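You operate a simulated robot arm through the tools that you are given. There is no shell and no other tool.

The job below is to be done with a simulated robot arm. You get a single attempt, and the scene is never put back.

JOB
Take the spacer block labelled "27" from the grey table top and put it on the right end of the white table top. Then count the grey tape rolls on the grey table top, then put as many of the grey tabs from the grey table top on the steel plate top. Then press the clip vent button two times. Then turn the speed knob to 0%. Then put one of the blue-capped filters from the small tray on top of the grey block. Then pull the top blue drawer open. The order counts.

The check looks at the end state, three seconds after you hand in, the way a careful person would. Anything else that was tipped, shoved, dropped, spilled or broken makes it a failure.

ROBOT AND FRAMES
A 6-joint arm with a four-finger gripper on a trunk, on a base that moves. Base frame: it is fixed to the floor where the robot stands at the start and does not move with it; the origin is under the middle of the robot, x ahead of it, y to its left, z up; the surface under the hand at the start is at about z = 83. Lengths are in cm, angles in rad, forces in N, time in s.
It reaches about 101.2 cm from its shoulder. Its first joint turns from -2.897 to 2.897 rad. Places, roughly: blue-capped filter (4x4x9 cm) [140, 10, 50]; clip vent button [160, -10, 70]; grey block (5x5x5 cm) [410, 60, 90]; grey tab (5x3x2 cm) [90, 40, 80]; grey tape roll (7x7x3 cm) [80, 40, 80]; right end of the white table top [40, -140, 100]; spacer block [75, 0, 75]; speed knob [180, -10, 100]; steel plate top [0, -120, 90]; top blue drawer [-90, 150, 70]. Payload 3.43 kg.
The tool frame sits at the grasp point between the pads (the TCP): z along the fingers, y along the line on which they close. The tips reach 3 cm beyond it. The gripper opens to 12 cm; its body begins 8.5 cm behind the TCP.
Orientation is that of the tool frame in the base frame, as a unit quaternion [w, x, y, z]. With the fingers straight down and closing along the base's y, the tool's x points along the base's -x, its y along +y and its z along -z.

CONTROLS
- The arm moves only by the tool jog_arm. Its argument "commands" is a list that holds one entry, the list of rows, each a list of 7 numbers: the closure in counts, from 0 (fully open) to 255 (shut), then the shift along the base's x, y, z in cm, then the turn, a rotation vector about the base's x, y, z in rad. In form: [[[claw, dx, dy, dz, wx, wy, wz], ...]]. A call has 1 to 20 rows; each row is the pose to reach, as a shift and turn from the pose commanded when the call began. Rows are played at 5 a second. More than 5 cm and 0.15 rad between two rows, or a gripper value outside its range, and nothing of the call is played. A pose out of reach is approached as far as the arm can. The call stops where the force on the tool passes 40 N (or 10 N more than at its start, if that is more) or the arm is blocked; 0.2 s more then pass. Each finger travels about 13.62 cm/s and halts on what it meets, pressing with about 30 N; the grip force reading is that of the motor and also rises with nothing between the fingers. The clock runs only during rows and for 0.2 s after the last one: add rows that repeat a pose to give the fingers time. The reply holds the time, the measured pose of the TCP, the force on the tool along the base axes, the opening and the grip force, in the units named above and with some noise, with the torque about the TCP (base axes, N m) and any sound that the robot's microphone picked up, and new pictures: "views" is both (left out), scene, wrist or none.
- Cameras (640 x 400 px; columns grow to the right, rows downward): "scene" is now at [-21.41, 13.68, 123.85]; the picture's right is [-0.54, -0.84, 0.01], its down [-0.27, 0.17, -0.95] and it looks along [0.80, -0.51, -0.32] (base axes); focal length 229 px, centre (320, 200). "wrist" rides on the gripper at [7.1, -1.7, -12.1] in the tool frame; the picture's right is [0.23, 0.97, 0.00], its down [-0.81, 0.19, -0.55] and it looks along [-0.54, 0.13, 0.83] (tool axes); focal length 275 px, centre (320, 200). There is no depth. A picture from a camera that has moved, and an enlarged one, comes with that camera's place and axes in the base frame and with its lens.
- base_move(legs): drives the robot by 1 to 6 legs, each [ahead, turn to the left] in cm and rad, along the robot's own axes; the way and the turn of a leg run together, so that a leg with both is an arc; at most 150 cm and 3.142 rad a leg. The arm and the cameras ride along, it lands a little off, and it stops where it bumps. It gives what a move gives, and a new picture of the scene camera.
- head_to(pan, tilt): turns the head with the scene camera to pan (to the left, within 2.496 rad either way) and tilt (down, from -0.506 to 1.204), counted from straight ahead of the robot. It gives what a move gives, and a new picture of the scene camera.
- inspect(camera, box): a new picture of the part [left, top, right, bottom] of that camera's present view, enlarged. The clock stands still meanwhile.
- sign_off(): hands the job in; it is judged then, once.

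Places have to be worked out from the pictures, the camera data and where the tool is seen. Open the gripper and draw the arm clear of the work before you hand the job in, unless the task says otherwise.

The tools are called as a command line: name --argument value ..., lists and objects as JSON in quotes. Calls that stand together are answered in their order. jog_arm: Moves the arm, as the interface text tells. Its arguments: {"type":"object","properties":{"commands":{"type":"array","items":{"type":"array","items":{"type":"array","items":{"type":"number"}}}},"views":{"type":"string","enum":["both","scene","wrist","none"]}},"required":["commands"]} The other tools are called the same way: base_move (legs) drives the base; head_to (pan, tilt) turns the head that bears the scene camera; inspect (camera, box) takes an enlarged picture of a part of a camera's view; sign_off () hands the job in.

At the start:

```text
time_s: 0.0
position: [63.3, 36.2, 106.16]
orientation: [-0.001, 0.004, 1.0, 0.0]
contact_force: [0.5, -0.1, -0.4]
torque: [0.02, 0.03, 0.02]
finger_gap: 12.01
finger_force: 0.1
robot x, y, heading: [0.09, -0.01, 0.002]
head pan, tilt (commanded): [-0.569, 0.311]
```

scene: 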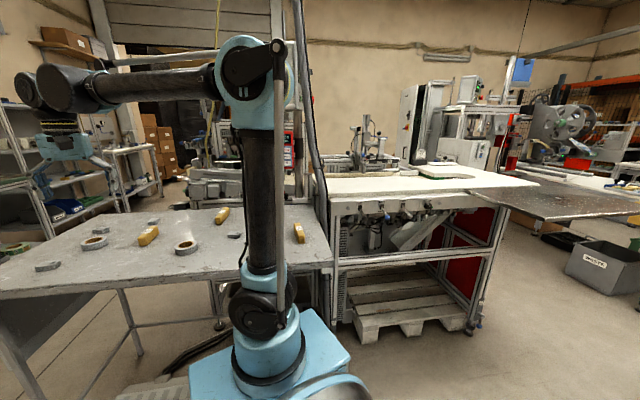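
wrist: 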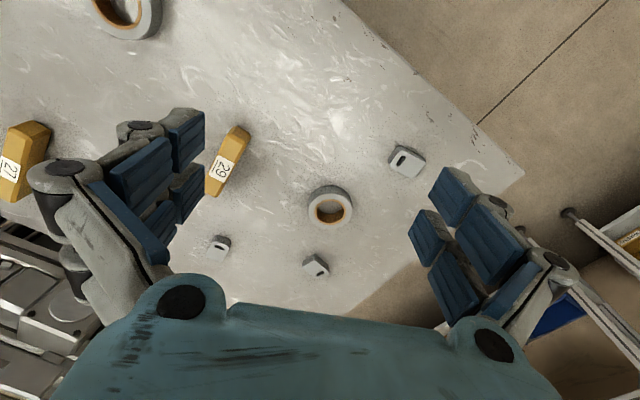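

I start by looking closely at the grey table in both cameras to identify labels, tape rolls and tabs.

inspect --camera "scene" --box '[0, 180, 340, 300]'

inspect --camera "wrist" --box '[0, 0, 320, 200]'

inspect --camera "wrist" --box '[180, 110, 480, 300]'

```text
1.88 times, centred on (170, 240) of scene
camera zoom: at [-21.41, 13.68, 123.85], right [-0.54, -0.84, 0.01], down [-0.27, 0.17, -0.95], along [0.8, -0.51, -0.32], focal length 431 px, centre (602, 125)
```

zoom: 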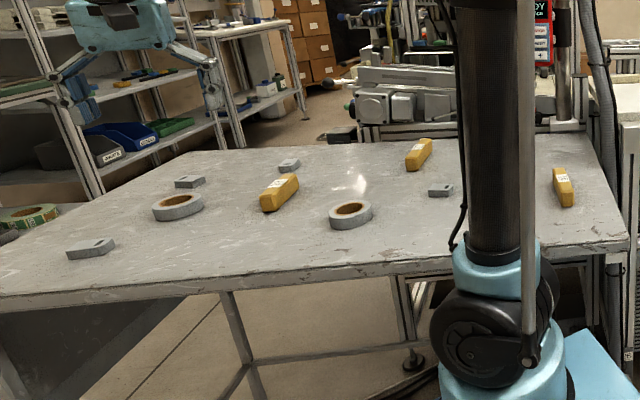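

```text
2.00 times, centred on (160, 100) of wrist
camera zoom: at [56.2, 34.35, 118.27], right [-0.22, 0.97, 0.0], down [0.81, 0.19, 0.55], along [0.54, 0.12, -0.83], focal length 551 px, centre (640, 400)
```

zoom: 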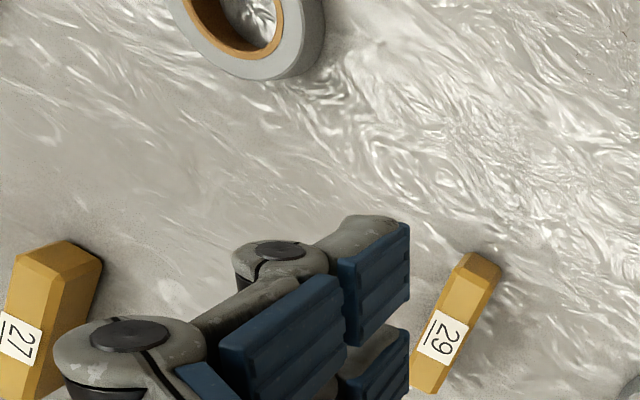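

```text
2.11 times, centred on (330, 205) of wrist
camera zoom: at [56.2, 34.35, 118.27], right [-0.22, 0.97, 0.0], down [0.81, 0.19, 0.55], along [0.54, 0.12, -0.83], focal length 580 px, centre (299, 190)
```

zoom: 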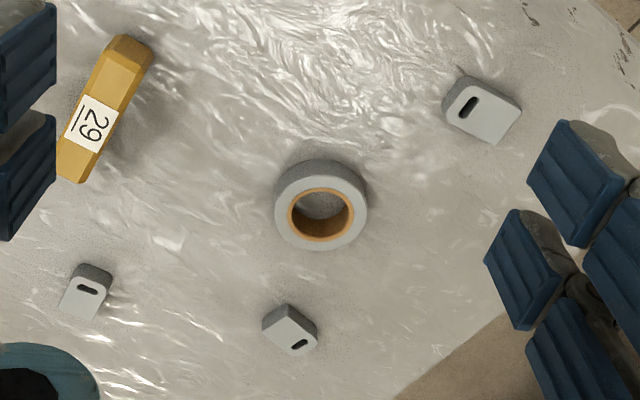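

The table shows two grey rolls, four tabs and three yellow blocks so far; 27 appears to be near [80, 1]. I'll turn the head to survey the surroundings before moving.

head_to --pan 0.3 --tilt 0.45

head_to --pan -0.15 --tilt 0.2

head_to --pan -1.2 --tilt 0.3

head_to --pan -2.2 --tilt 0.3

head_to --pan 1.2 --tilt 0.3

head_to --pan 2.3 --tilt 0.3

```text
time_s: 1.2
position: [62.09, 36.04, 106.89]
orientation: [0.005, 0.003, 1.0, 0.001]
contact_force: [0.9, -0.3, -0.1]
torque: [0.0, 0.0, -0.01]
finger_gap: 11.98
finger_force: 0.1
robot x, y, heading: [-0.16, -0.12, -0.002]
head pan, tilt (commanded): [0.3, 0.45]
camera scene: at [-20.51, 21.42, 122.55], right [0.29, -0.96, 0.0], down [-0.43, -0.13, -0.89], along [0.85, 0.27, -0.45], focal length 229 px, centre (320, 200)
```

scene: 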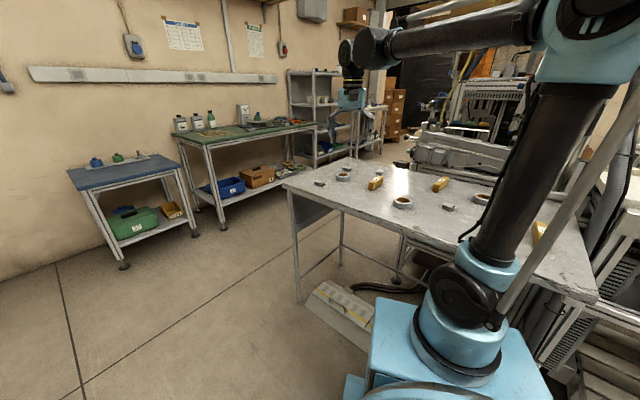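

```text
time_s: 2.1
position: [62.02, 36.12, 106.79]
orientation: [0.004, 0.004, 1.0, 0.0]
contact_force: [0.1, 0.5, -0.2]
torque: [0.03, 0.0, -0.02]
finger_gap: 11.99
finger_force: 0.1
robot x, y, heading: [0.27, -0.37, 0.004]
head pan, tilt (commanded): [-0.15, 0.201]
camera scene: at [-20.05, 17.32, 124.86], right [-0.15, -0.99, 0.0], down [-0.21, 0.03, -0.98], along [0.97, -0.15, -0.21], focal length 229 px, centre (320, 200)
```

scene: 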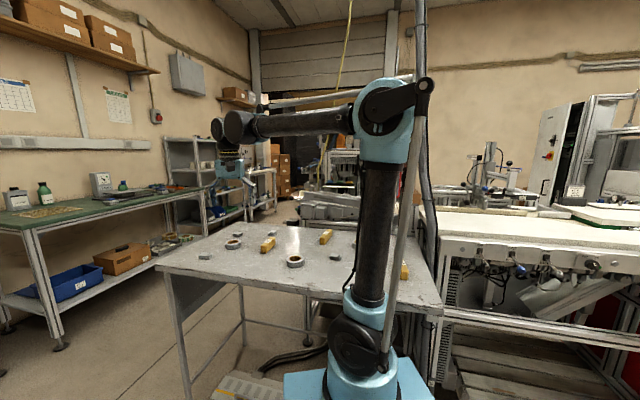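

```text
time_s: 3.4
position: [62.05, 36.13, 106.92]
orientation: [0.005, 0.004, 1.0, 0.001]
contact_force: [-0.3, 0.3, -0.2]
torque: [0.02, -0.01, -0.04]
finger_gap: 11.99
finger_force: 0.1
robot x, y, heading: [-0.49, 0.08, -0.002]
head pan, tilt (commanded): [-1.201, 0.3]
camera scene: at [-25.89, 10.0, 124.01], right [-0.93, -0.36, 0.01], down [-0.12, 0.28, -0.95], along [0.34, -0.89, -0.3], focal length 229 px, centre (320, 200)
```

scene: 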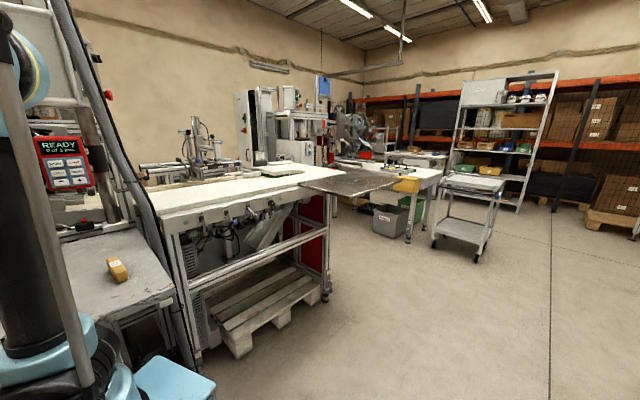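

```text
time_s: 4.7
position: [62.19, 35.98, 106.83]
orientation: [0.005, 0.003, 1.0, 0.0]
contact_force: [0.2, -0.4, -0.1]
torque: [0.01, -0.03, -0.02]
finger_gap: 12.0
finger_force: 0.0
robot x, y, heading: [0.26, 0.04, 0.001]
head pan, tilt (commanded): [-2.201, 0.3]
camera scene: at [-34.77, 11.16, 124.13], right [-0.81, 0.59, 0.01], down [0.16, 0.24, -0.96], along [-0.57, -0.77, -0.29], focal length 229 px, centre (320, 200)
```

scene: 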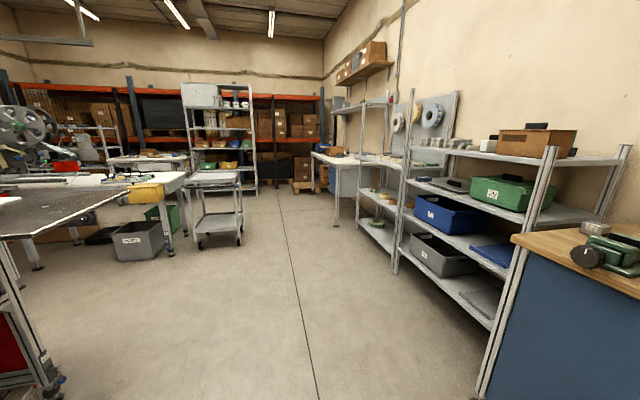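

```text
time_s: 7.5
position: [62.1, 36.09, 106.84]
orientation: [0.006, 0.003, 1.0, 0.0]
contact_force: [0.0, -0.8, -0.1]
torque: [0.03, 0.0, 0.0]
finger_gap: 12.01
finger_force: 0.0
robot x, y, heading: [-0.16, -0.19, -0.003]
head pan, tilt (commanded): [1.201, 0.3]
camera scene: at [-25.89, 27.41, 124.01], right [0.93, -0.36, -0.01], down [-0.12, -0.28, -0.95], along [0.34, 0.89, -0.3], focal length 229 px, centre (320, 200)
```

scene: 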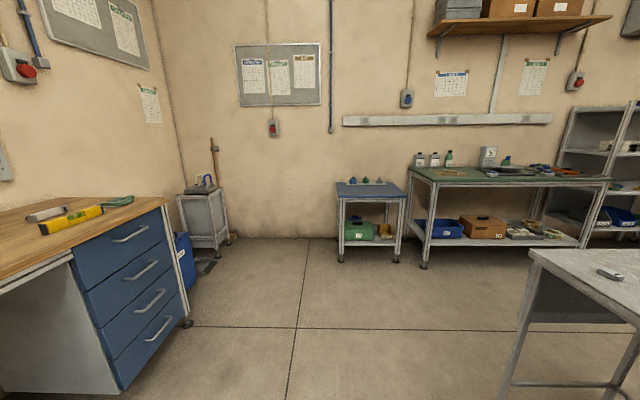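

```text
time_s: 8.8
position: [62.2, 36.06, 106.9]
orientation: [0.005, 0.004, 1.0, 0.0]
contact_force: [-0.3, -0.6, 0.3]
torque: [0.0, -0.04, -0.02]
finger_gap: 11.99
finger_force: 0.0
robot x, y, heading: [0.23, -0.45, 0.002]
head pan, tilt (commanded): [2.3, 0.3]
camera scene: at [-35.49, 25.67, 124.14], right [0.75, 0.67, -0.01], down [0.18, -0.22, -0.96], along [-0.64, 0.71, -0.29], focal length 229 px, centre (320, 200)
```

scene: 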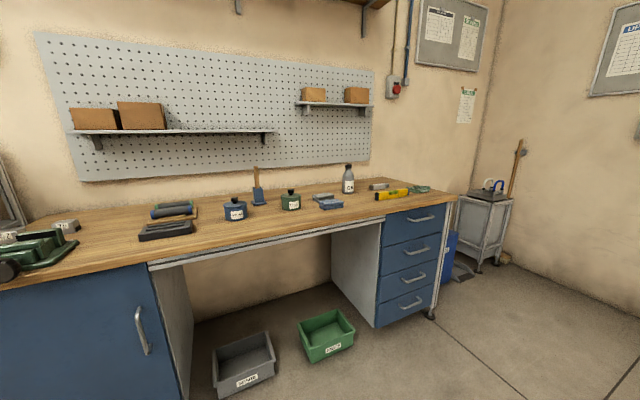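

The drawer unit faces +x around [-68, 135]. I look back forward with zooms to see the machine, the tray and the white table.

head_to --pan -1.2 --tilt 0.3

inspect --camera "scene" --box '[0, 80, 200, 320]'

inspect --camera "scene" --box '[140, 90, 460, 290]'

head_to --pan -0.15 --tilt 0.2

inspect --camera "scene" --box '[180, 120, 440, 290]'

inspect --camera "scene" --box '[400, 60, 640, 230]'

```text
time_s: 11.8
position: [62.0, 36.08, 106.87]
orientation: [0.005, 0.004, 1.0, 0.0]
contact_force: [0.1, 0.3, -0.3]
torque: [0.02, 0.01, 0.04]
finger_gap: 11.98
finger_force: 0.1
robot x, y, heading: [0.09, 0.0, 0.001]
head pan, tilt (commanded): [-1.201, 0.3]
camera scene: at [-25.9, 10.0, 124.01], right [-0.93, -0.36, 0.01], down [-0.12, 0.28, -0.95], along [0.34, -0.89, -0.3], focal length 229 px, centre (320, 200)
```

scene: 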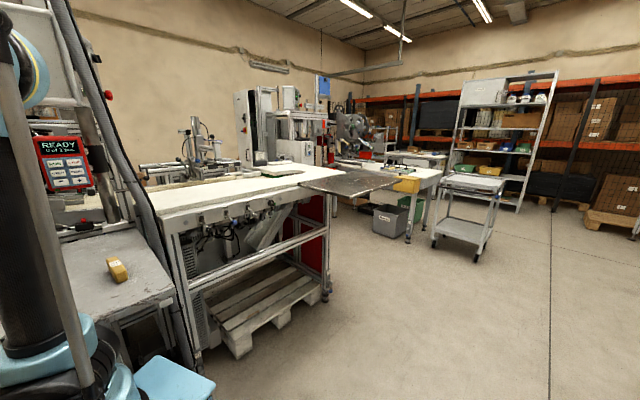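

```text
1.67 times, centred on (100, 200) of scene
camera zoom: at [-25.9, 10.0, 124.01], right [-0.93, -0.36, 0.01], down [-0.12, 0.28, -0.95], along [0.34, -0.89, -0.3], focal length 382 px, centre (687, 200)
```

zoom: 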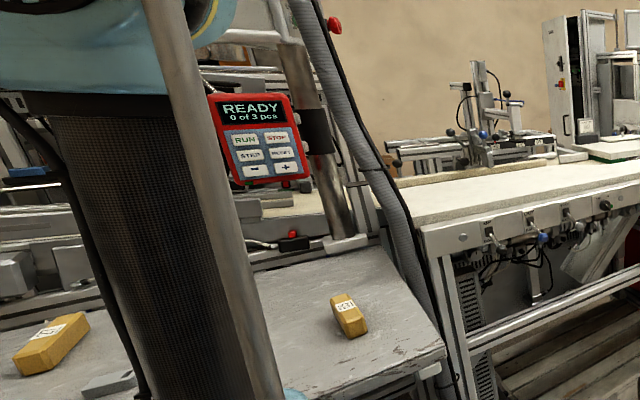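

```text
2.00 times, centred on (300, 190) of scene
camera zoom: at [-25.9, 10.0, 124.01], right [-0.93, -0.36, 0.01], down [-0.12, 0.28, -0.95], along [0.34, -0.89, -0.3], focal length 458 px, centre (360, 220)
```

zoom: 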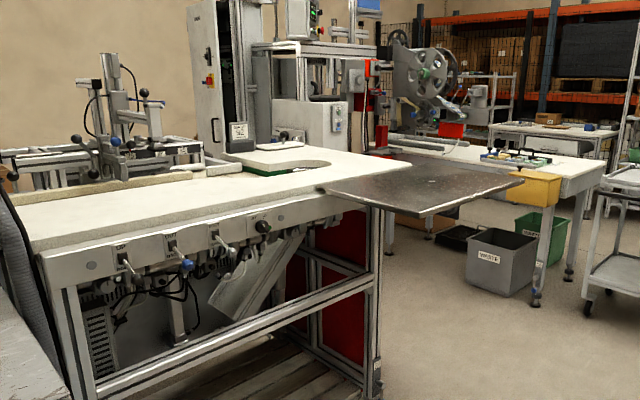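

```text
time_s: 13.1
position: [62.08, 35.98, 106.84]
orientation: [0.005, 0.003, 1.0, 0.0]
contact_force: [-1.0, -0.3, 0.5]
torque: [0.03, -0.02, -0.02]
finger_gap: 11.99
finger_force: 0.0
robot x, y, heading: [0.29, 0.23, 0.002]
head pan, tilt (commanded): [-0.15, 0.201]
camera scene: at [-20.05, 17.31, 124.86], right [-0.15, -0.99, 0.0], down [-0.21, 0.03, -0.98], along [0.97, -0.15, -0.21], focal length 229 px, centre (320, 200)
```

scene: 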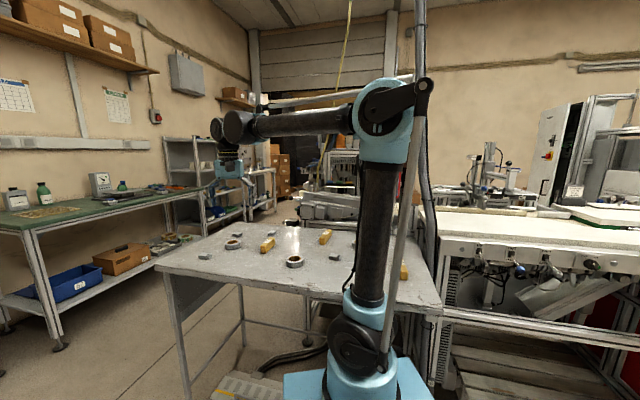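

```text
2.35 times, centred on (310, 205) of scene
camera zoom: at [-20.05, 17.31, 124.86], right [-0.15, -0.99, 0.0], down [-0.21, 0.03, -0.98], along [0.97, -0.15, -0.21], focal length 539 px, centre (344, 188)
```

zoom: 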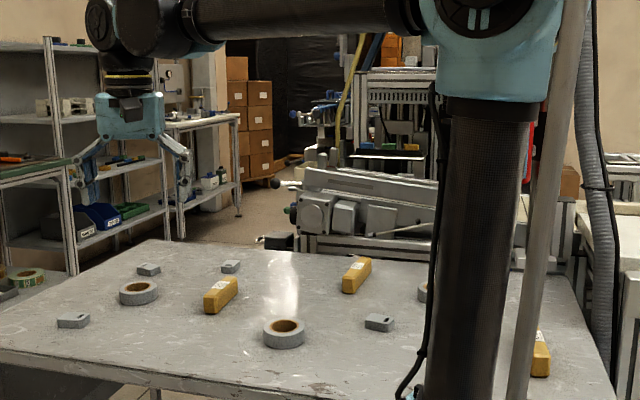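

```text
2.35 times, centred on (520, 145) of scene
camera zoom: at [-20.05, 17.31, 124.86], right [-0.15, -0.99, 0.0], down [-0.21, 0.03, -0.98], along [0.97, -0.15, -0.21], focal length 539 px, centre (-151, 329)
```

zoom: 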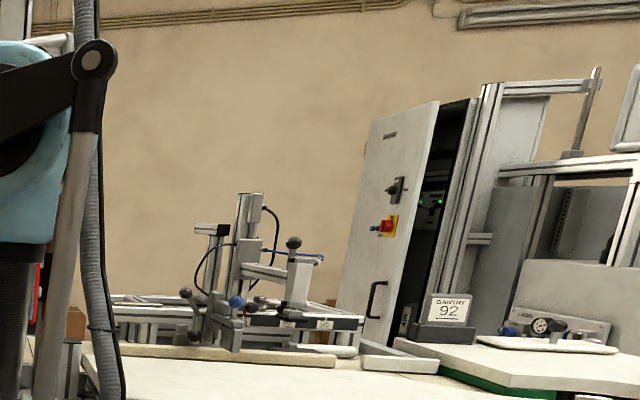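

A third roll peeks out from behind the upper arm, so I need a better overview. I move the hand to the right over the table at the same height to look straight at block 27 and the rest.

jog_arm --commands '[[[0, 0, -5, 0, 0, 0, 0], [0, 0, -10, 0, 0, 0, 0], [0, -1, -15, 1, 0, 0, 0], [0, -2, -20, 2, 0, 0, 0], [0, -3, -25, 3, 0, 0, 0], [0, -4, -30, 4, 0, 0, 0], [0, -4, -30, 4, 0, 0, 0]]]' --views "both"

```text
refused: row 3 steps farther than a row can; nothing moved
```

The diagonal step slightly exceeded 5 cm, so I use smaller steps.

jog_arm --commands '[[[0, 0, -4.5, 0, 0, 0, 0], [0, 0, -9, 0, 0, 0, 0], [0, -1, -13.5, 1, 0, 0, 0], [0, -2, -18, 2, 0, 0, 0], [0, -3, -22.5, 3, 0, 0, 0], [0, -4, -27, 4, 0, 0, 0], [0, -4, -30, 4, 0, 0, 0], [0, -4, -30, 4, 0, 0, 0]]]' --views "both"

```text
time_s: 14.9
position: [58.2, 5.88, 110.83]
orientation: [0.006, 0.004, 1.0, 0.0]
contact_force: [-0.3, 0.3, -0.7]
torque: [0.05, 0.03, 0.0]
finger_gap: 12.0
finger_force: 0.1
robot x, y, heading: [-0.1, -0.41, 0.001]
head pan, tilt (commanded): [-0.15, 0.201]
camera scene: at [-20.06, 17.31, 124.86], right [-0.15, -0.99, 0.0], down [-0.21, 0.03, -0.98], along [0.97, -0.15, -0.21], focal length 229 px, centre (320, 200)
camera wrist: at [50.87, 4.22, 122.89], right [-0.22, 0.97, 0.0], down [0.81, 0.19, 0.56], along [0.55, 0.12, -0.83], focal length 275 px, centre (320, 200)
```

scene: 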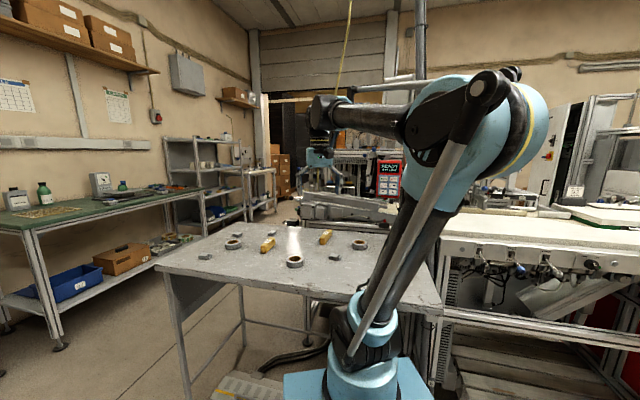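
wrist: 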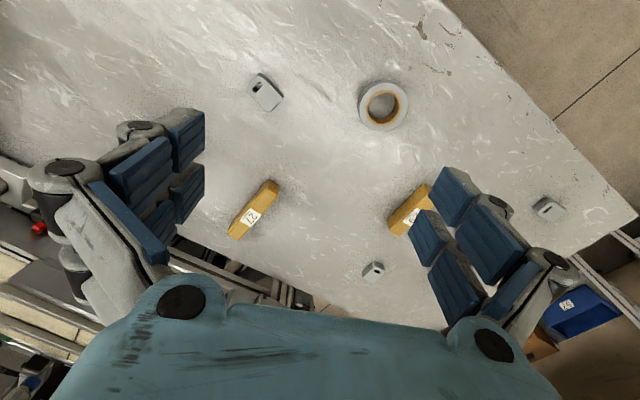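

inspect --camera "wrist" --box '[200, 60, 460, 300]'

inspect --camera "scene" --box '[180, 130, 460, 310]'

```text
1.67 times, centred on (330, 180) of wrist
camera zoom: at [50.87, 4.22, 122.89], right [-0.22, 0.97, 0.0], down [0.81, 0.19, 0.56], along [0.55, 0.12, -0.83], focal length 459 px, centre (303, 233)
```

zoom: 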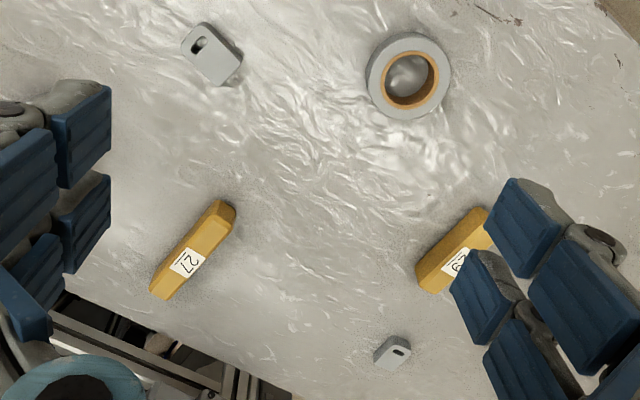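

```text
2.22 times, centred on (320, 220) of scene
camera zoom: at [-20.06, 17.31, 124.86], right [-0.15, -0.99, 0.0], down [-0.21, 0.03, -0.98], along [0.97, -0.15, -0.21], focal length 509 px, centre (320, 156)
```

zoom: 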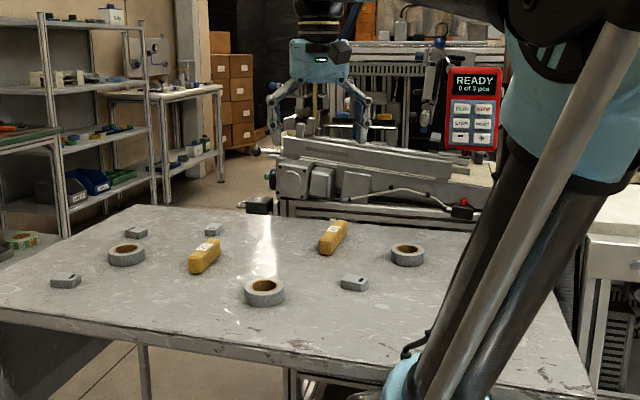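

Three grey rolls are now visible and block 27 lies at about [80.6, -0.9], long axis turned about -0.43 rad. Let me look down to see the robot's own footprint relative to the tables.

head_to --pan 0.0 --tilt 1.1

head_to --pan -1.3 --tilt 0.9

head_to --pan -2.4 --tilt 1.1

```text
time_s: 16.1
position: [58.12, 6.03, 110.79]
orientation: [0.005, 0.003, 1.0, 0.0]
contact_force: [0.0, 0.8, -0.5]
torque: [-0.02, 0.01, 0.0]
finger_gap: 12.01
finger_force: 0.2
robot x, y, heading: [0.57, -0.14, 0.001]
head pan, tilt (commanded): [0.0, 1.1]
camera scene: at [-23.05, 18.7, 117.36], right [0.0, -1.0, 0.0], down [-0.9, 0.0, -0.44], along [0.44, 0.0, -0.9], focal length 229 px, centre (320, 200)
```

scene: 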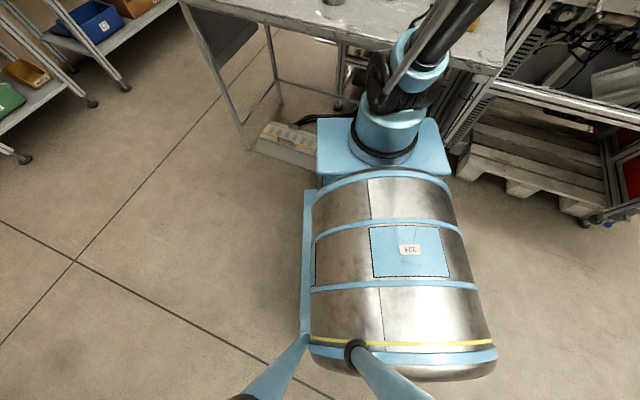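

```text
time_s: 17.6
position: [58.1, 5.92, 110.8]
orientation: [0.005, 0.004, 1.0, 0.0]
contact_force: [0.4, 0.4, -0.4]
torque: [-0.01, 0.0, 0.0]
finger_gap: 12.0
finger_force: 0.1
robot x, y, heading: [-0.4, -0.35, -0.005]
head pan, tilt (commanded): [-1.3, 0.901]
camera scene: at [-27.33, 11.43, 118.8], right [-0.96, -0.27, 0.01], down [-0.22, 0.76, -0.62], along [0.16, -0.6, -0.79], focal length 229 px, centre (320, 200)
```

scene: 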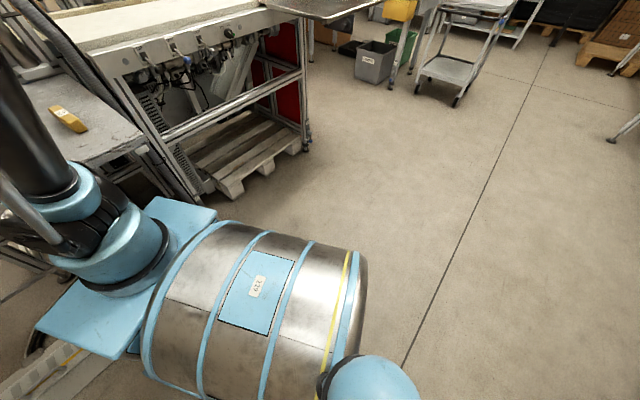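

```text
time_s: 18.9
position: [58.26, 5.95, 110.84]
orientation: [0.005, 0.002, 1.0, 0.0]
contact_force: [0.2, 0.0, 0.1]
torque: [-0.04, -0.02, -0.03]
finger_gap: 12.02
finger_force: 0.1
robot x, y, heading: [0.19, -0.17, -0.003]
head pan, tilt (commanded): [-2.4, 1.1]
camera scene: at [-34.02, 14.44, 117.5], right [-0.68, 0.74, 0.01], down [0.65, 0.6, -0.46], along [-0.35, -0.31, -0.89], focal length 229 px, centre (320, 200)
```

scene: 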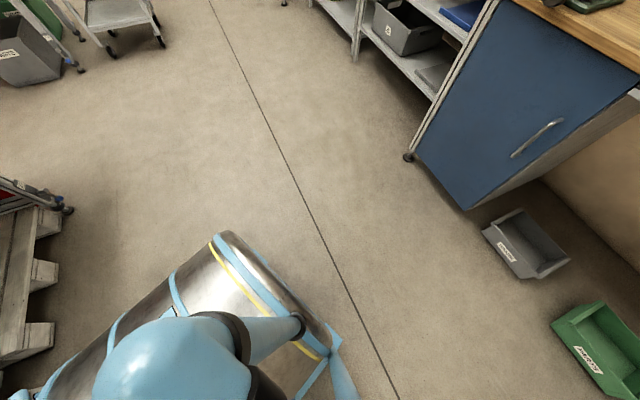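

The robot's platform spans roughly ±22 cm and 42 cm ahead, slightly under the grey table edge. I now move the opened hand above block 27 and turn it -0.43 rad so that the pads close across the block.

jog_arm --commands '[[[0, 4, -1, -1, 0, 0, -0.1], [0, 8, -2, -3, 0, 0, -0.2], [0, 12, -3.5, -5, 0, 0, -0.3], [0, 16, -5, -7, 0, 0, -0.4], [0, 20, -6.5, -8, 0, 0, -0.43], [0, 22.5, -6.8, -10, 0, 0, -0.43], [0, 22.5, -6.8, -10, 0, 0, -0.43]]]' --views "both"

head_to --pan -0.15 --tilt 0.3

```text
time_s: 20.5
position: [80.69, -0.88, 100.59]
orientation: [0.005, 0.216, 0.976, -0.002]
contact_force: [0.4, 0.0, -0.2]
torque: [0.07, 0.02, -0.02]
finger_gap: 11.99
finger_force: 0.0
robot x, y, heading: [0.15, 0.0, -0.003]
head pan, tilt (commanded): [-2.4, 1.1]
camera scene: at [-34.01, 14.44, 117.51], right [-0.68, 0.74, 0.01], down [0.65, 0.6, -0.46], along [-0.35, -0.31, -0.89], focal length 229 px, centre (320, 200)
camera wrist: at [73.32, 0.62, 112.65], right [0.2, 0.98, 0.0], down [0.81, -0.17, 0.56], along [0.55, -0.12, -0.83], focal length 275 px, centre (320, 200)
```

scene: 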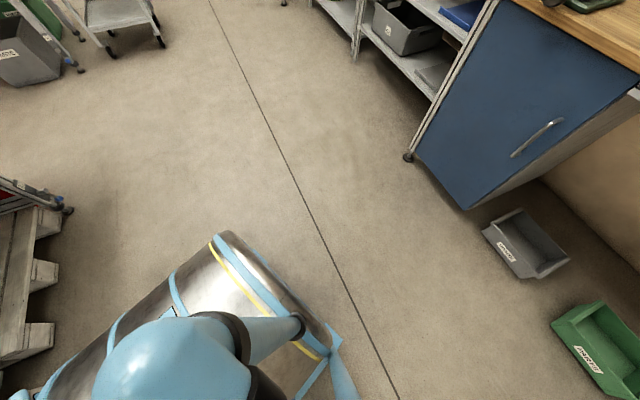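
wrist: 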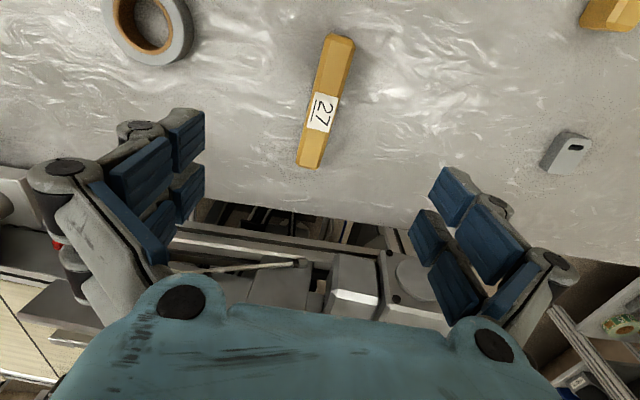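

```text
time_s: 22.6
position: [80.66, -0.82, 100.53]
orientation: [0.005, 0.216, 0.976, -0.001]
contact_force: [-0.2, 0.3, 0.4]
torque: [-0.03, 0.04, -0.01]
finger_gap: 11.99
finger_force: 0.0
robot x, y, heading: [-0.08, -0.16, -0.002]
head pan, tilt (commanded): [-0.15, 0.3]
camera scene: at [-20.04, 17.3, 123.93], right [-0.15, -0.99, 0.0], down [-0.31, 0.04, -0.95], along [0.94, -0.14, -0.31], focal length 229 px, centre (320, 200)
```

scene: 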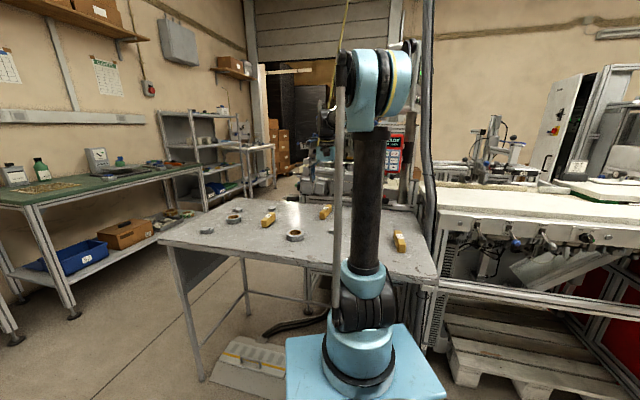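

Block 27 centre computes to [80.6, -0.9] with its axis at about -0.46 rad, right under the hand. I descend to just above the table and check.

jog_arm --commands '[[[0, 0, 0, -4, 0, 0, -0.03], [0, 0, 0, -8, 0, 0, -0.03], [0, 0, 0, -11, 0, 0, -0.03], [0, 0, 0, -13, 0, 0, -0.03], [0, 0, 0, -13, 0, 0, -0.03]]]' --views "wrist"

inspect --camera "scene" --box '[180, 130, 460, 310]'

```text
time_s: 23.8
position: [80.53, -0.76, 87.79]
orientation: [0.006, 0.23, 0.973, -0.001]
contact_force: [0.0, 0.1, -0.7]
torque: [0.0, 0.04, 0.02]
finger_gap: 11.99
finger_force: 0.1
robot x, y, heading: [0.19, 0.39, -0.005]
head pan, tilt (commanded): [-0.15, 0.3]
camera wrist: at [73.3, 0.95, 99.81], right [0.23, 0.97, 0.0], down [0.8, -0.19, 0.56], along [0.55, -0.13, -0.83], focal length 275 px, centre (320, 200)
```

wrist: 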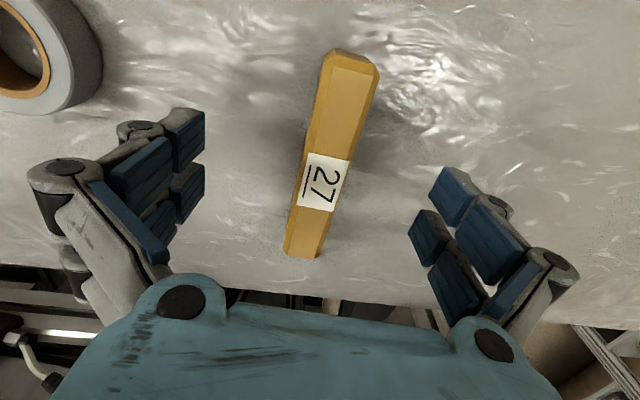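

```text
2.22 times, centred on (320, 220) of scene
camera zoom: at [-20.04, 17.31, 123.93], right [-0.15, -0.99, 0.0], down [-0.31, 0.04, -0.95], along [0.94, -0.14, -0.31], focal length 509 px, centre (320, 156)
```

zoom: 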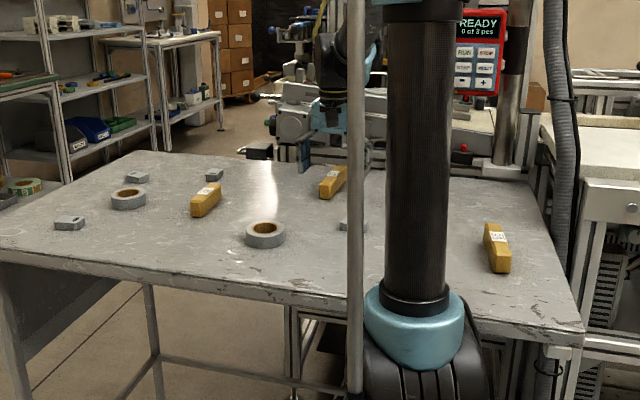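

The block sits centred between the fingers. I lower another 1.3 cm and close.

jog_arm --commands '[[[0, 0.1, 0, -0.7, 0, 0, 0], [0, 0.1, 0, -1.3, 0, 0, 0], [0, 0.1, 0, -1.3, 0, 0, 0], [120, 0.1, 0, -1.3, 0, 0, 0], [200, 0.1, 0, -1.3, 0, 0, 0], [230, 0.1, 0, -1.3, 0, 0, 0], [230, 0.1, 0, -1.3, 0, 0, 0], [230, 0.1, 0, -1.3, 0, 0, 0]]]' --views "wrist"

```text
time_s: 25.6
position: [80.64, -0.72, 86.53]
orientation: [0.007, 0.231, 0.973, -0.001]
contact_force: [0.2, -1.3, 1.5]
torque: [-0.04, 0.01, -0.03]
finger_gap: 2.59
finger_force: 30.7
robot x, y, heading: [-0.28, -0.1, 0.002]
head pan, tilt (commanded): [-0.15, 0.3]
camera wrist: at [73.33, 0.94, 98.57], right [0.23, 0.97, 0.0], down [0.8, -0.19, 0.56], along [0.55, -0.13, -0.83], focal length 275 px, centre (320, 200)
```

wrist: 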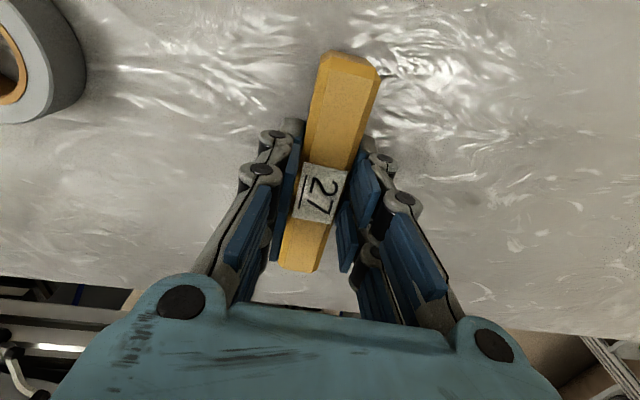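

Block 27 is gripped (gap 2.6 cm, 30 N). I lift it and draw it back towards the robot.

jog_arm --commands '[[[230, 0, 0, 1.5, 0, 0, 0], [230, 0, 0, 5, 0, 0, 0], [230, 0, 0, 9.5, 0, 0, 0], [230, -2, 0, 14, 0, 0, 0], [230, -5, 0.5, 17.5, 0, 0, 0], [230, -9, 0.5, 20, 0, 0, 0], [230, -13.5, 1, 22, 0, 0, 0], [230, -18, 1, 24, 0, 0, 0.1], [230, -22.5, 1, 25, 0, 0, 0.2], [230, -27, 1, 26, 0, 0, 0.3], [230, -30, 1, 26, 0, 0, 0.44], [230, -30, 1, 26, 0, 0, 0.44]]]' --views "both"

```text
time_s: 28.2
position: [50.8, -0.03, 112.52]
orientation: [0.005, 0.013, 1.0, 0.0]
contact_force: [-0.7, -1.5, -2.1]
torque: [0.0, 0.03, -0.01]
finger_gap: 2.55
finger_force: 30.4
robot x, y, heading: [0.04, -0.09, -0.0]
head pan, tilt (commanded): [-0.15, 0.3]
camera scene: at [-20.05, 17.31, 123.93], right [-0.15, -0.99, 0.0], down [-0.3, 0.04, -0.95], along [0.94, -0.14, -0.31], focal length 229 px, centre (320, 200)
camera wrist: at [43.37, -1.58, 124.63], right [-0.21, 0.98, 0.0], down [0.81, 0.17, 0.56], along [0.55, 0.11, -0.83], focal length 275 px, centre (320, 200)
```

scene: 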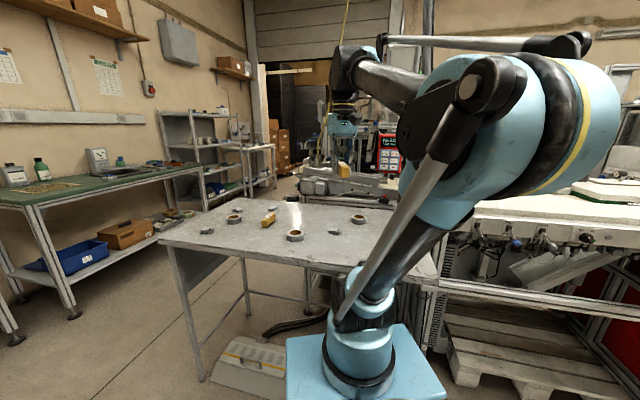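
wrist: 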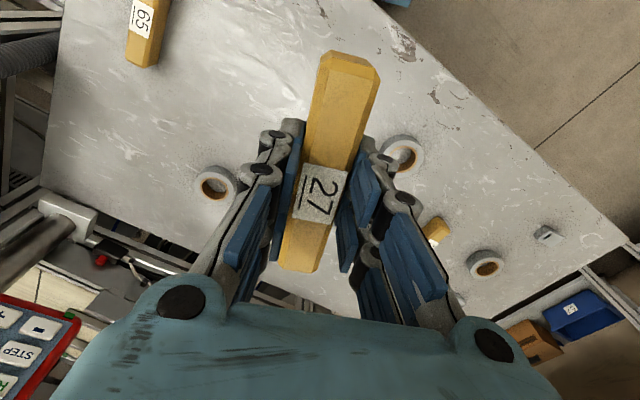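

The third yellow block reads 65, so 27 is the right one. With the block held close, I back the robot away from the grey table and turn right toward the white table.

base_move --legs '[[-45, 0], [0, -1.1]]'

```text
time_s: 34.0
position: [-20.56, -44.86, 112.44]
orientation: [0.004, 0.531, 0.847, -0.003]
contact_force: [0.7, 0.6, -0.7]
torque: [0.02, -0.03, 0.01]
finger_gap: 2.58
finger_force: 30.0
robot x, y, heading: [-43.77, 0.62, -1.093]
head pan, tilt (commanded): [-0.15, 0.3]
camera scene: at [-36.97, 26.06, 123.93], right [-0.95, -0.32, 0.0], down [-0.1, 0.29, -0.95], along [0.3, -0.9, -0.31], focal length 229 px, centre (320, 200)
```

scene: 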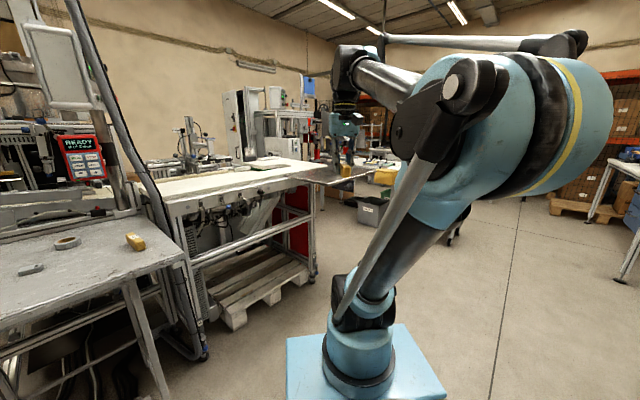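

Now I inspect the white table's right end and steel plate from here.

inspect --camera "scene" --box '[140, 110, 440, 300]'

inspect --camera "scene" --box '[230, 130, 430, 230]'

```text
2.11 times, centred on (290, 205) of scene
camera zoom: at [-36.97, 26.06, 123.93], right [-0.95, -0.32, 0.0], down [-0.1, 0.29, -0.95], along [0.3, -0.9, -0.31], focal length 482 px, centre (383, 190)
```

zoom: 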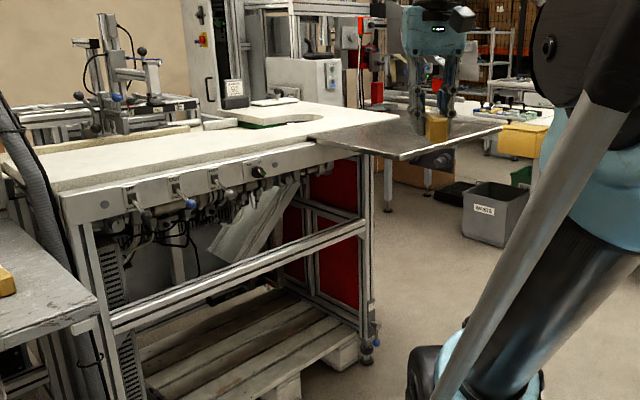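

```text
3.20 times, centred on (330, 180) of scene
camera zoom: at [-36.97, 26.06, 123.93], right [-0.95, -0.32, 0.0], down [-0.1, 0.29, -0.95], along [0.3, -0.9, -0.31], focal length 733 px, centre (288, 264)
```

zoom: 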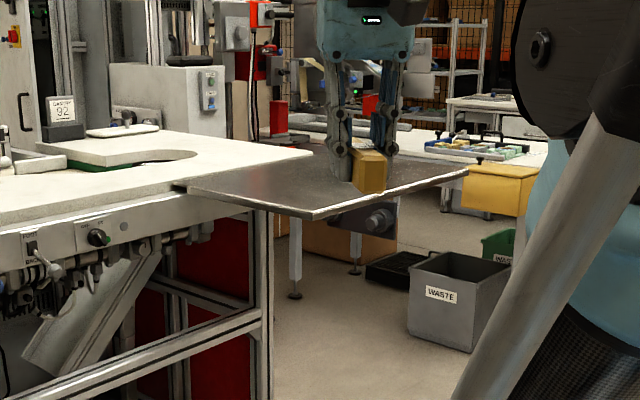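

The white table's legs stand at about [57,-42] and [21,-127], and the plate juts out to its right front at z≈88-90. I drive forward 40 cm and turn left a bit to stand between the grey table and the plate.

base_move --legs '[[40, 0], [0, 0.5]]'

head_to --pan -0.9 --tilt 0.5

```text
time_s: 38.1
position: [16.06, -62.61, 113.13]
orientation: [0.01, 0.3, 0.954, -0.003]
contact_force: [-0.1, -0.9, -1.0]
torque: [-0.03, 0.01, 0.01]
finger_gap: 2.55
finger_force: 30.2
robot x, y, heading: [-25.13, -35.1, -0.587]
head pan, tilt (commanded): [-0.15, 0.3]
camera scene: at [-32.16, -9.84, 123.93], right [-0.67, -0.74, 0.0], down [-0.23, 0.2, -0.95], along [0.71, -0.64, -0.31], focal length 229 px, centre (320, 200)
```

scene: 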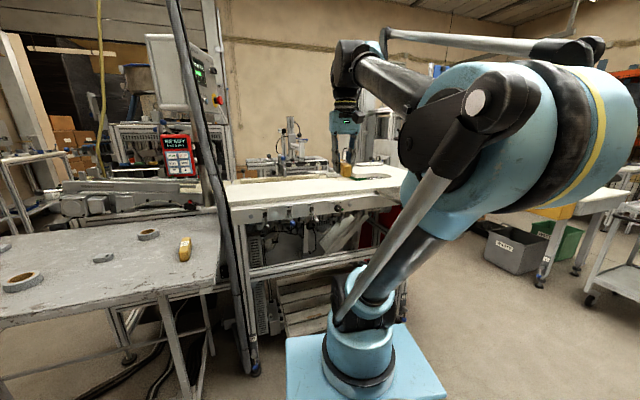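

```text
time_s: 39.2
position: [15.0, -61.9, 113.67]
orientation: [0.017, 0.299, 0.954, -0.005]
contact_force: [-0.4, 0.5, -1.4]
torque: [0.01, -0.02, -0.02]
finger_gap: 2.57
finger_force: 29.9
robot x, y, heading: [-24.93, -35.38, -0.58]
head pan, tilt (commanded): [-0.901, 0.499]
camera scene: at [-38.31, -12.66, 122.14], right [-1.0, -0.09, 0.01], down [-0.05, 0.48, -0.87], along [0.07, -0.87, -0.49], focal length 229 px, centre (320, 200)
```

scene: 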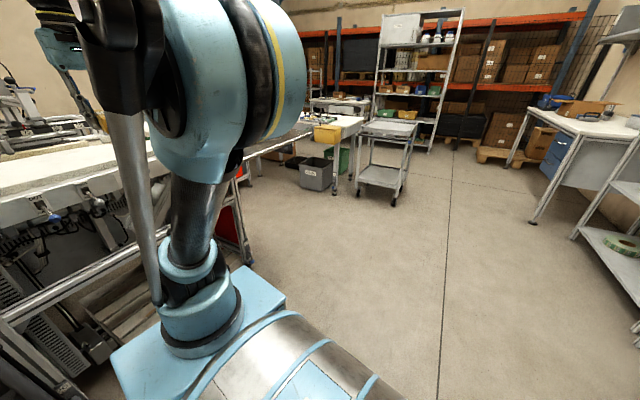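

The arm hides the plate from the head camera, so I swing the hand right over that area and look with the wrist camera.

jog_arm --commands '[[[230, 1, -4.5, 0.5, 0, 0, -0.08], [230, 2, -9, 1, 0, 0, -0.16], [230, 3, -13.5, 1, 0, 0, -0.24], [230, 3, -18, 1, 0, 0, -0.32], [230, 3, -22.5, 1, 0, 0, -0.4], [230, 3, -26, 1, 0, 0, -0.48], [230, 3, -26, 1, 0, 0, -0.48]]]' --views "both"

```text
time_s: 40.8
position: [18.14, -88.22, 114.66]
orientation: [0.016, 0.518, 0.855, -0.009]
contact_force: [-0.6, -0.3, -1.3]
torque: [0.04, -0.02, 0.0]
finger_gap: 2.53
finger_force: 30.0
robot x, y, heading: [-24.87, -35.43, -0.584]
head pan, tilt (commanded): [-0.901, 0.499]
camera scene: at [-38.32, -12.66, 122.14], right [-1.0, -0.09, 0.01], down [-0.05, 0.48, -0.87], along [0.07, -0.87, -0.49], focal length 229 px, centre (320, 200)
camera wrist: at [13.09, -82.27, 126.5], right [0.76, 0.65, -0.01], down [0.54, -0.61, 0.58], along [0.38, -0.44, -0.81], focal length 275 px, centre (320, 200)
```

scene: 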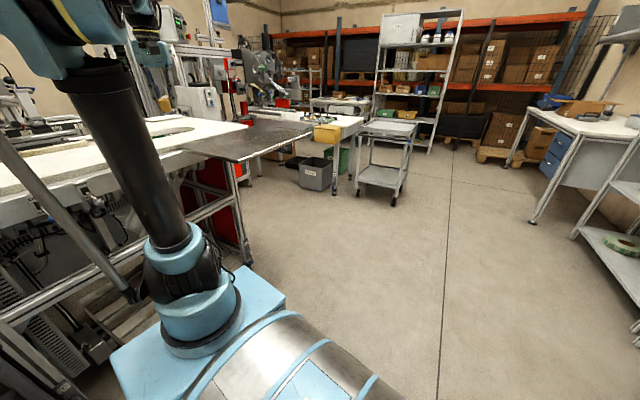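
wrist: 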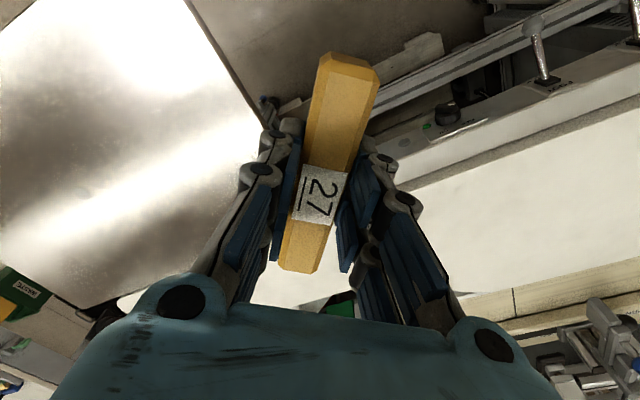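

inspect --camera "scene" --box '[100, 90, 340, 230]'

```text
2.67 times, centred on (220, 160) of scene
camera zoom: at [-38.32, -12.66, 122.14], right [-1.0, -0.09, 0.01], down [-0.05, 0.48, -0.87], along [0.07, -0.87, -0.49], focal length 611 px, centre (587, 307)
```

zoom: 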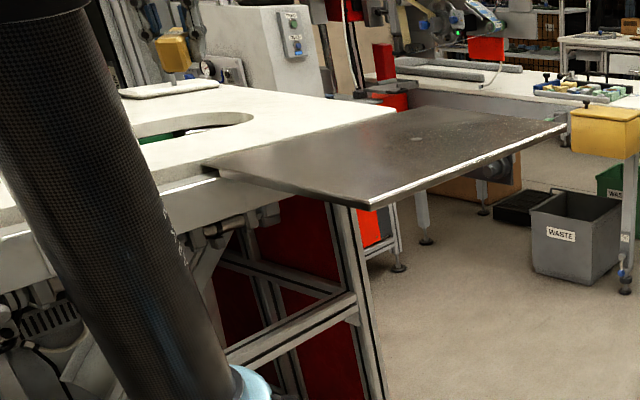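

The plate's corners come out at about [-1,-91], [34,-107], [18,-156], [-23,-142] at z≈92, and the white top's right end lies near [36,-147], too far from here. I drive forward 23 cm and turn right about 0.47.

base_move --legs '[[0, -0.05], [23, 0], [0, -0.42]]'

head_to --pan -0.1 --tilt 0.5

```text
time_s: 44.4
position: [8.04, -115.59, 114.62]
orientation: [0.012, 0.703, 0.711, -0.012]
contact_force: [0.8, -0.1, -0.8]
torque: [0.01, -0.03, 0.0]
finger_gap: 2.53
finger_force: 29.9
robot x, y, heading: [-6.2, -49.05, -1.052]
head pan, tilt (commanded): [-0.901, 0.499]
camera scene: at [-7.63, -22.64, 122.14], right [-0.93, 0.37, 0.01], down [0.17, 0.45, -0.87], along [-0.33, -0.81, -0.49], focal length 229 px, centre (320, 200)
```

scene: 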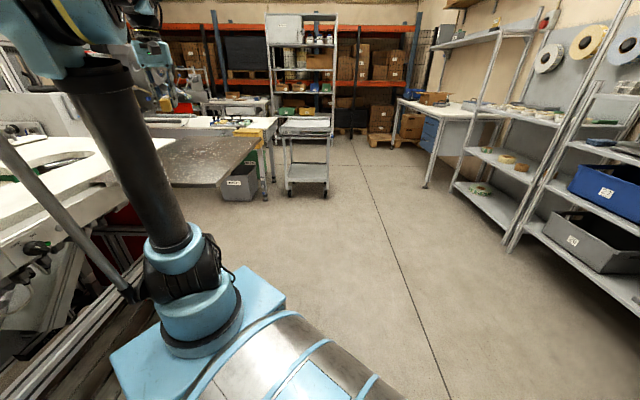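

```text
time_s: 45.5
position: [7.41, -114.36, 115.4]
orientation: [0.018, 0.703, 0.711, -0.014]
contact_force: [0.9, -0.6, -0.3]
torque: [0.0, 0.0, 0.02]
finger_gap: 2.57
finger_force: 30.2
robot x, y, heading: [-6.11, -48.8, -1.056]
head pan, tilt (commanded): [-0.099, 0.499]
camera scene: at [-0.55, -22.52, 122.1], right [-0.91, -0.4, 0.0], down [-0.2, 0.45, -0.87], along [0.35, -0.8, -0.49], focal length 229 px, centre (320, 200)
```

scene: 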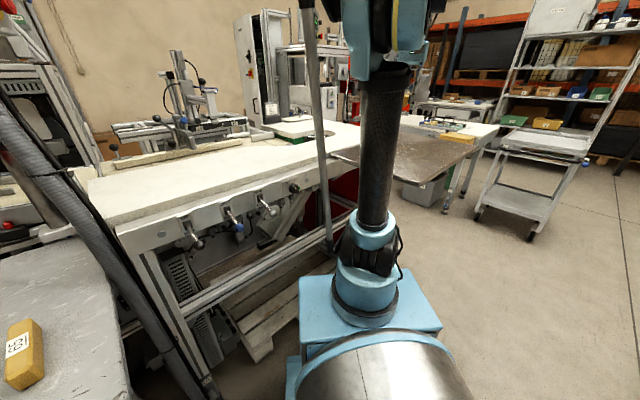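

Now the robot stands at [-6,-49] heading -1.05. I inspect the right end of the white top from this view.

inspect --camera "scene" --box '[220, 80, 500, 240]'

jog_arm --commands '[[[230, 2, -4, 1, 0, 0, 0.1], [230, 4, -8, 2, 0, 0, 0.2], [230, 6, -12, 2, 0, 0, 0.3], [230, 8, -15, 2, 0, 0, 0.4], [230, 8, -15, 2, 0, 0, 0.4]]]' --views "wrist"

```text
2.29 times, centred on (360, 160) of scene
camera zoom: at [-0.55, -22.52, 122.1], right [-0.91, -0.4, 0.0], down [-0.2, 0.45, -0.87], along [0.35, -0.8, -0.49], focal length 524 px, centre (229, 291)
```

zoom: 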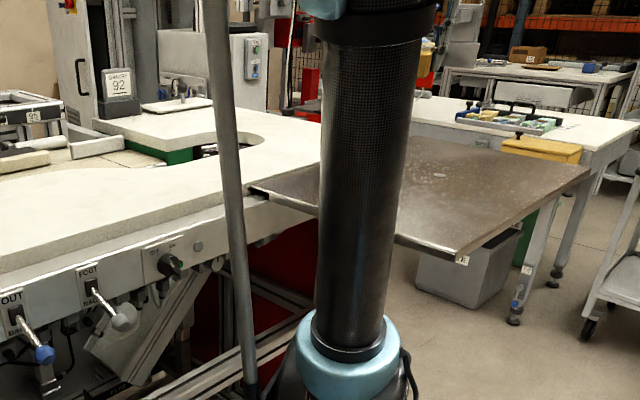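

```text
time_s: 46.7
position: [15.67, -129.57, 117.31]
orientation: [0.021, 0.548, 0.836, -0.01]
contact_force: [0.1, -0.1, -0.9]
torque: [-0.01, -0.03, -0.01]
finger_gap: 2.53
finger_force: 29.4
robot x, y, heading: [-6.41, -48.79, -1.056]
head pan, tilt (commanded): [-0.099, 0.499]
camera wrist: at [10.92, -123.3, 129.16], right [0.8, 0.6, 0.0], down [0.49, -0.64, 0.59], along [0.35, -0.47, -0.81], focal length 275 px, centre (320, 200)
```

wrist: 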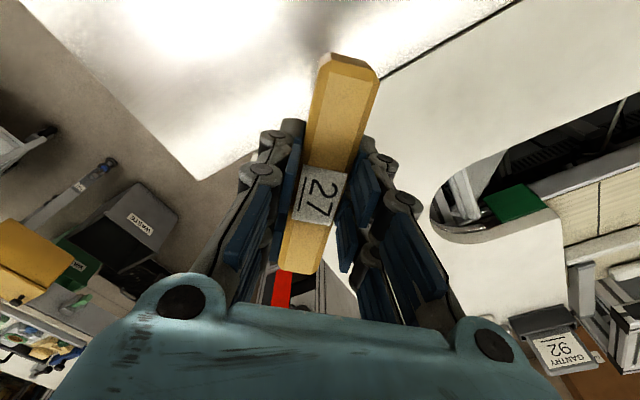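

inspect --camera "wrist" --box '[180, 60, 580, 320]'

```text
1.54 times, centred on (380, 190) of wrist
camera zoom: at [10.92, -123.3, 129.16], right [0.8, 0.6, 0.0], down [0.49, -0.64, 0.59], along [0.35, -0.47, -0.81], focal length 424 px, centre (228, 215)
```

zoom: 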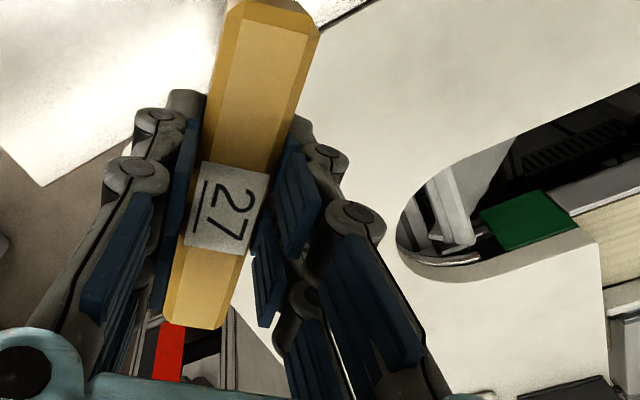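

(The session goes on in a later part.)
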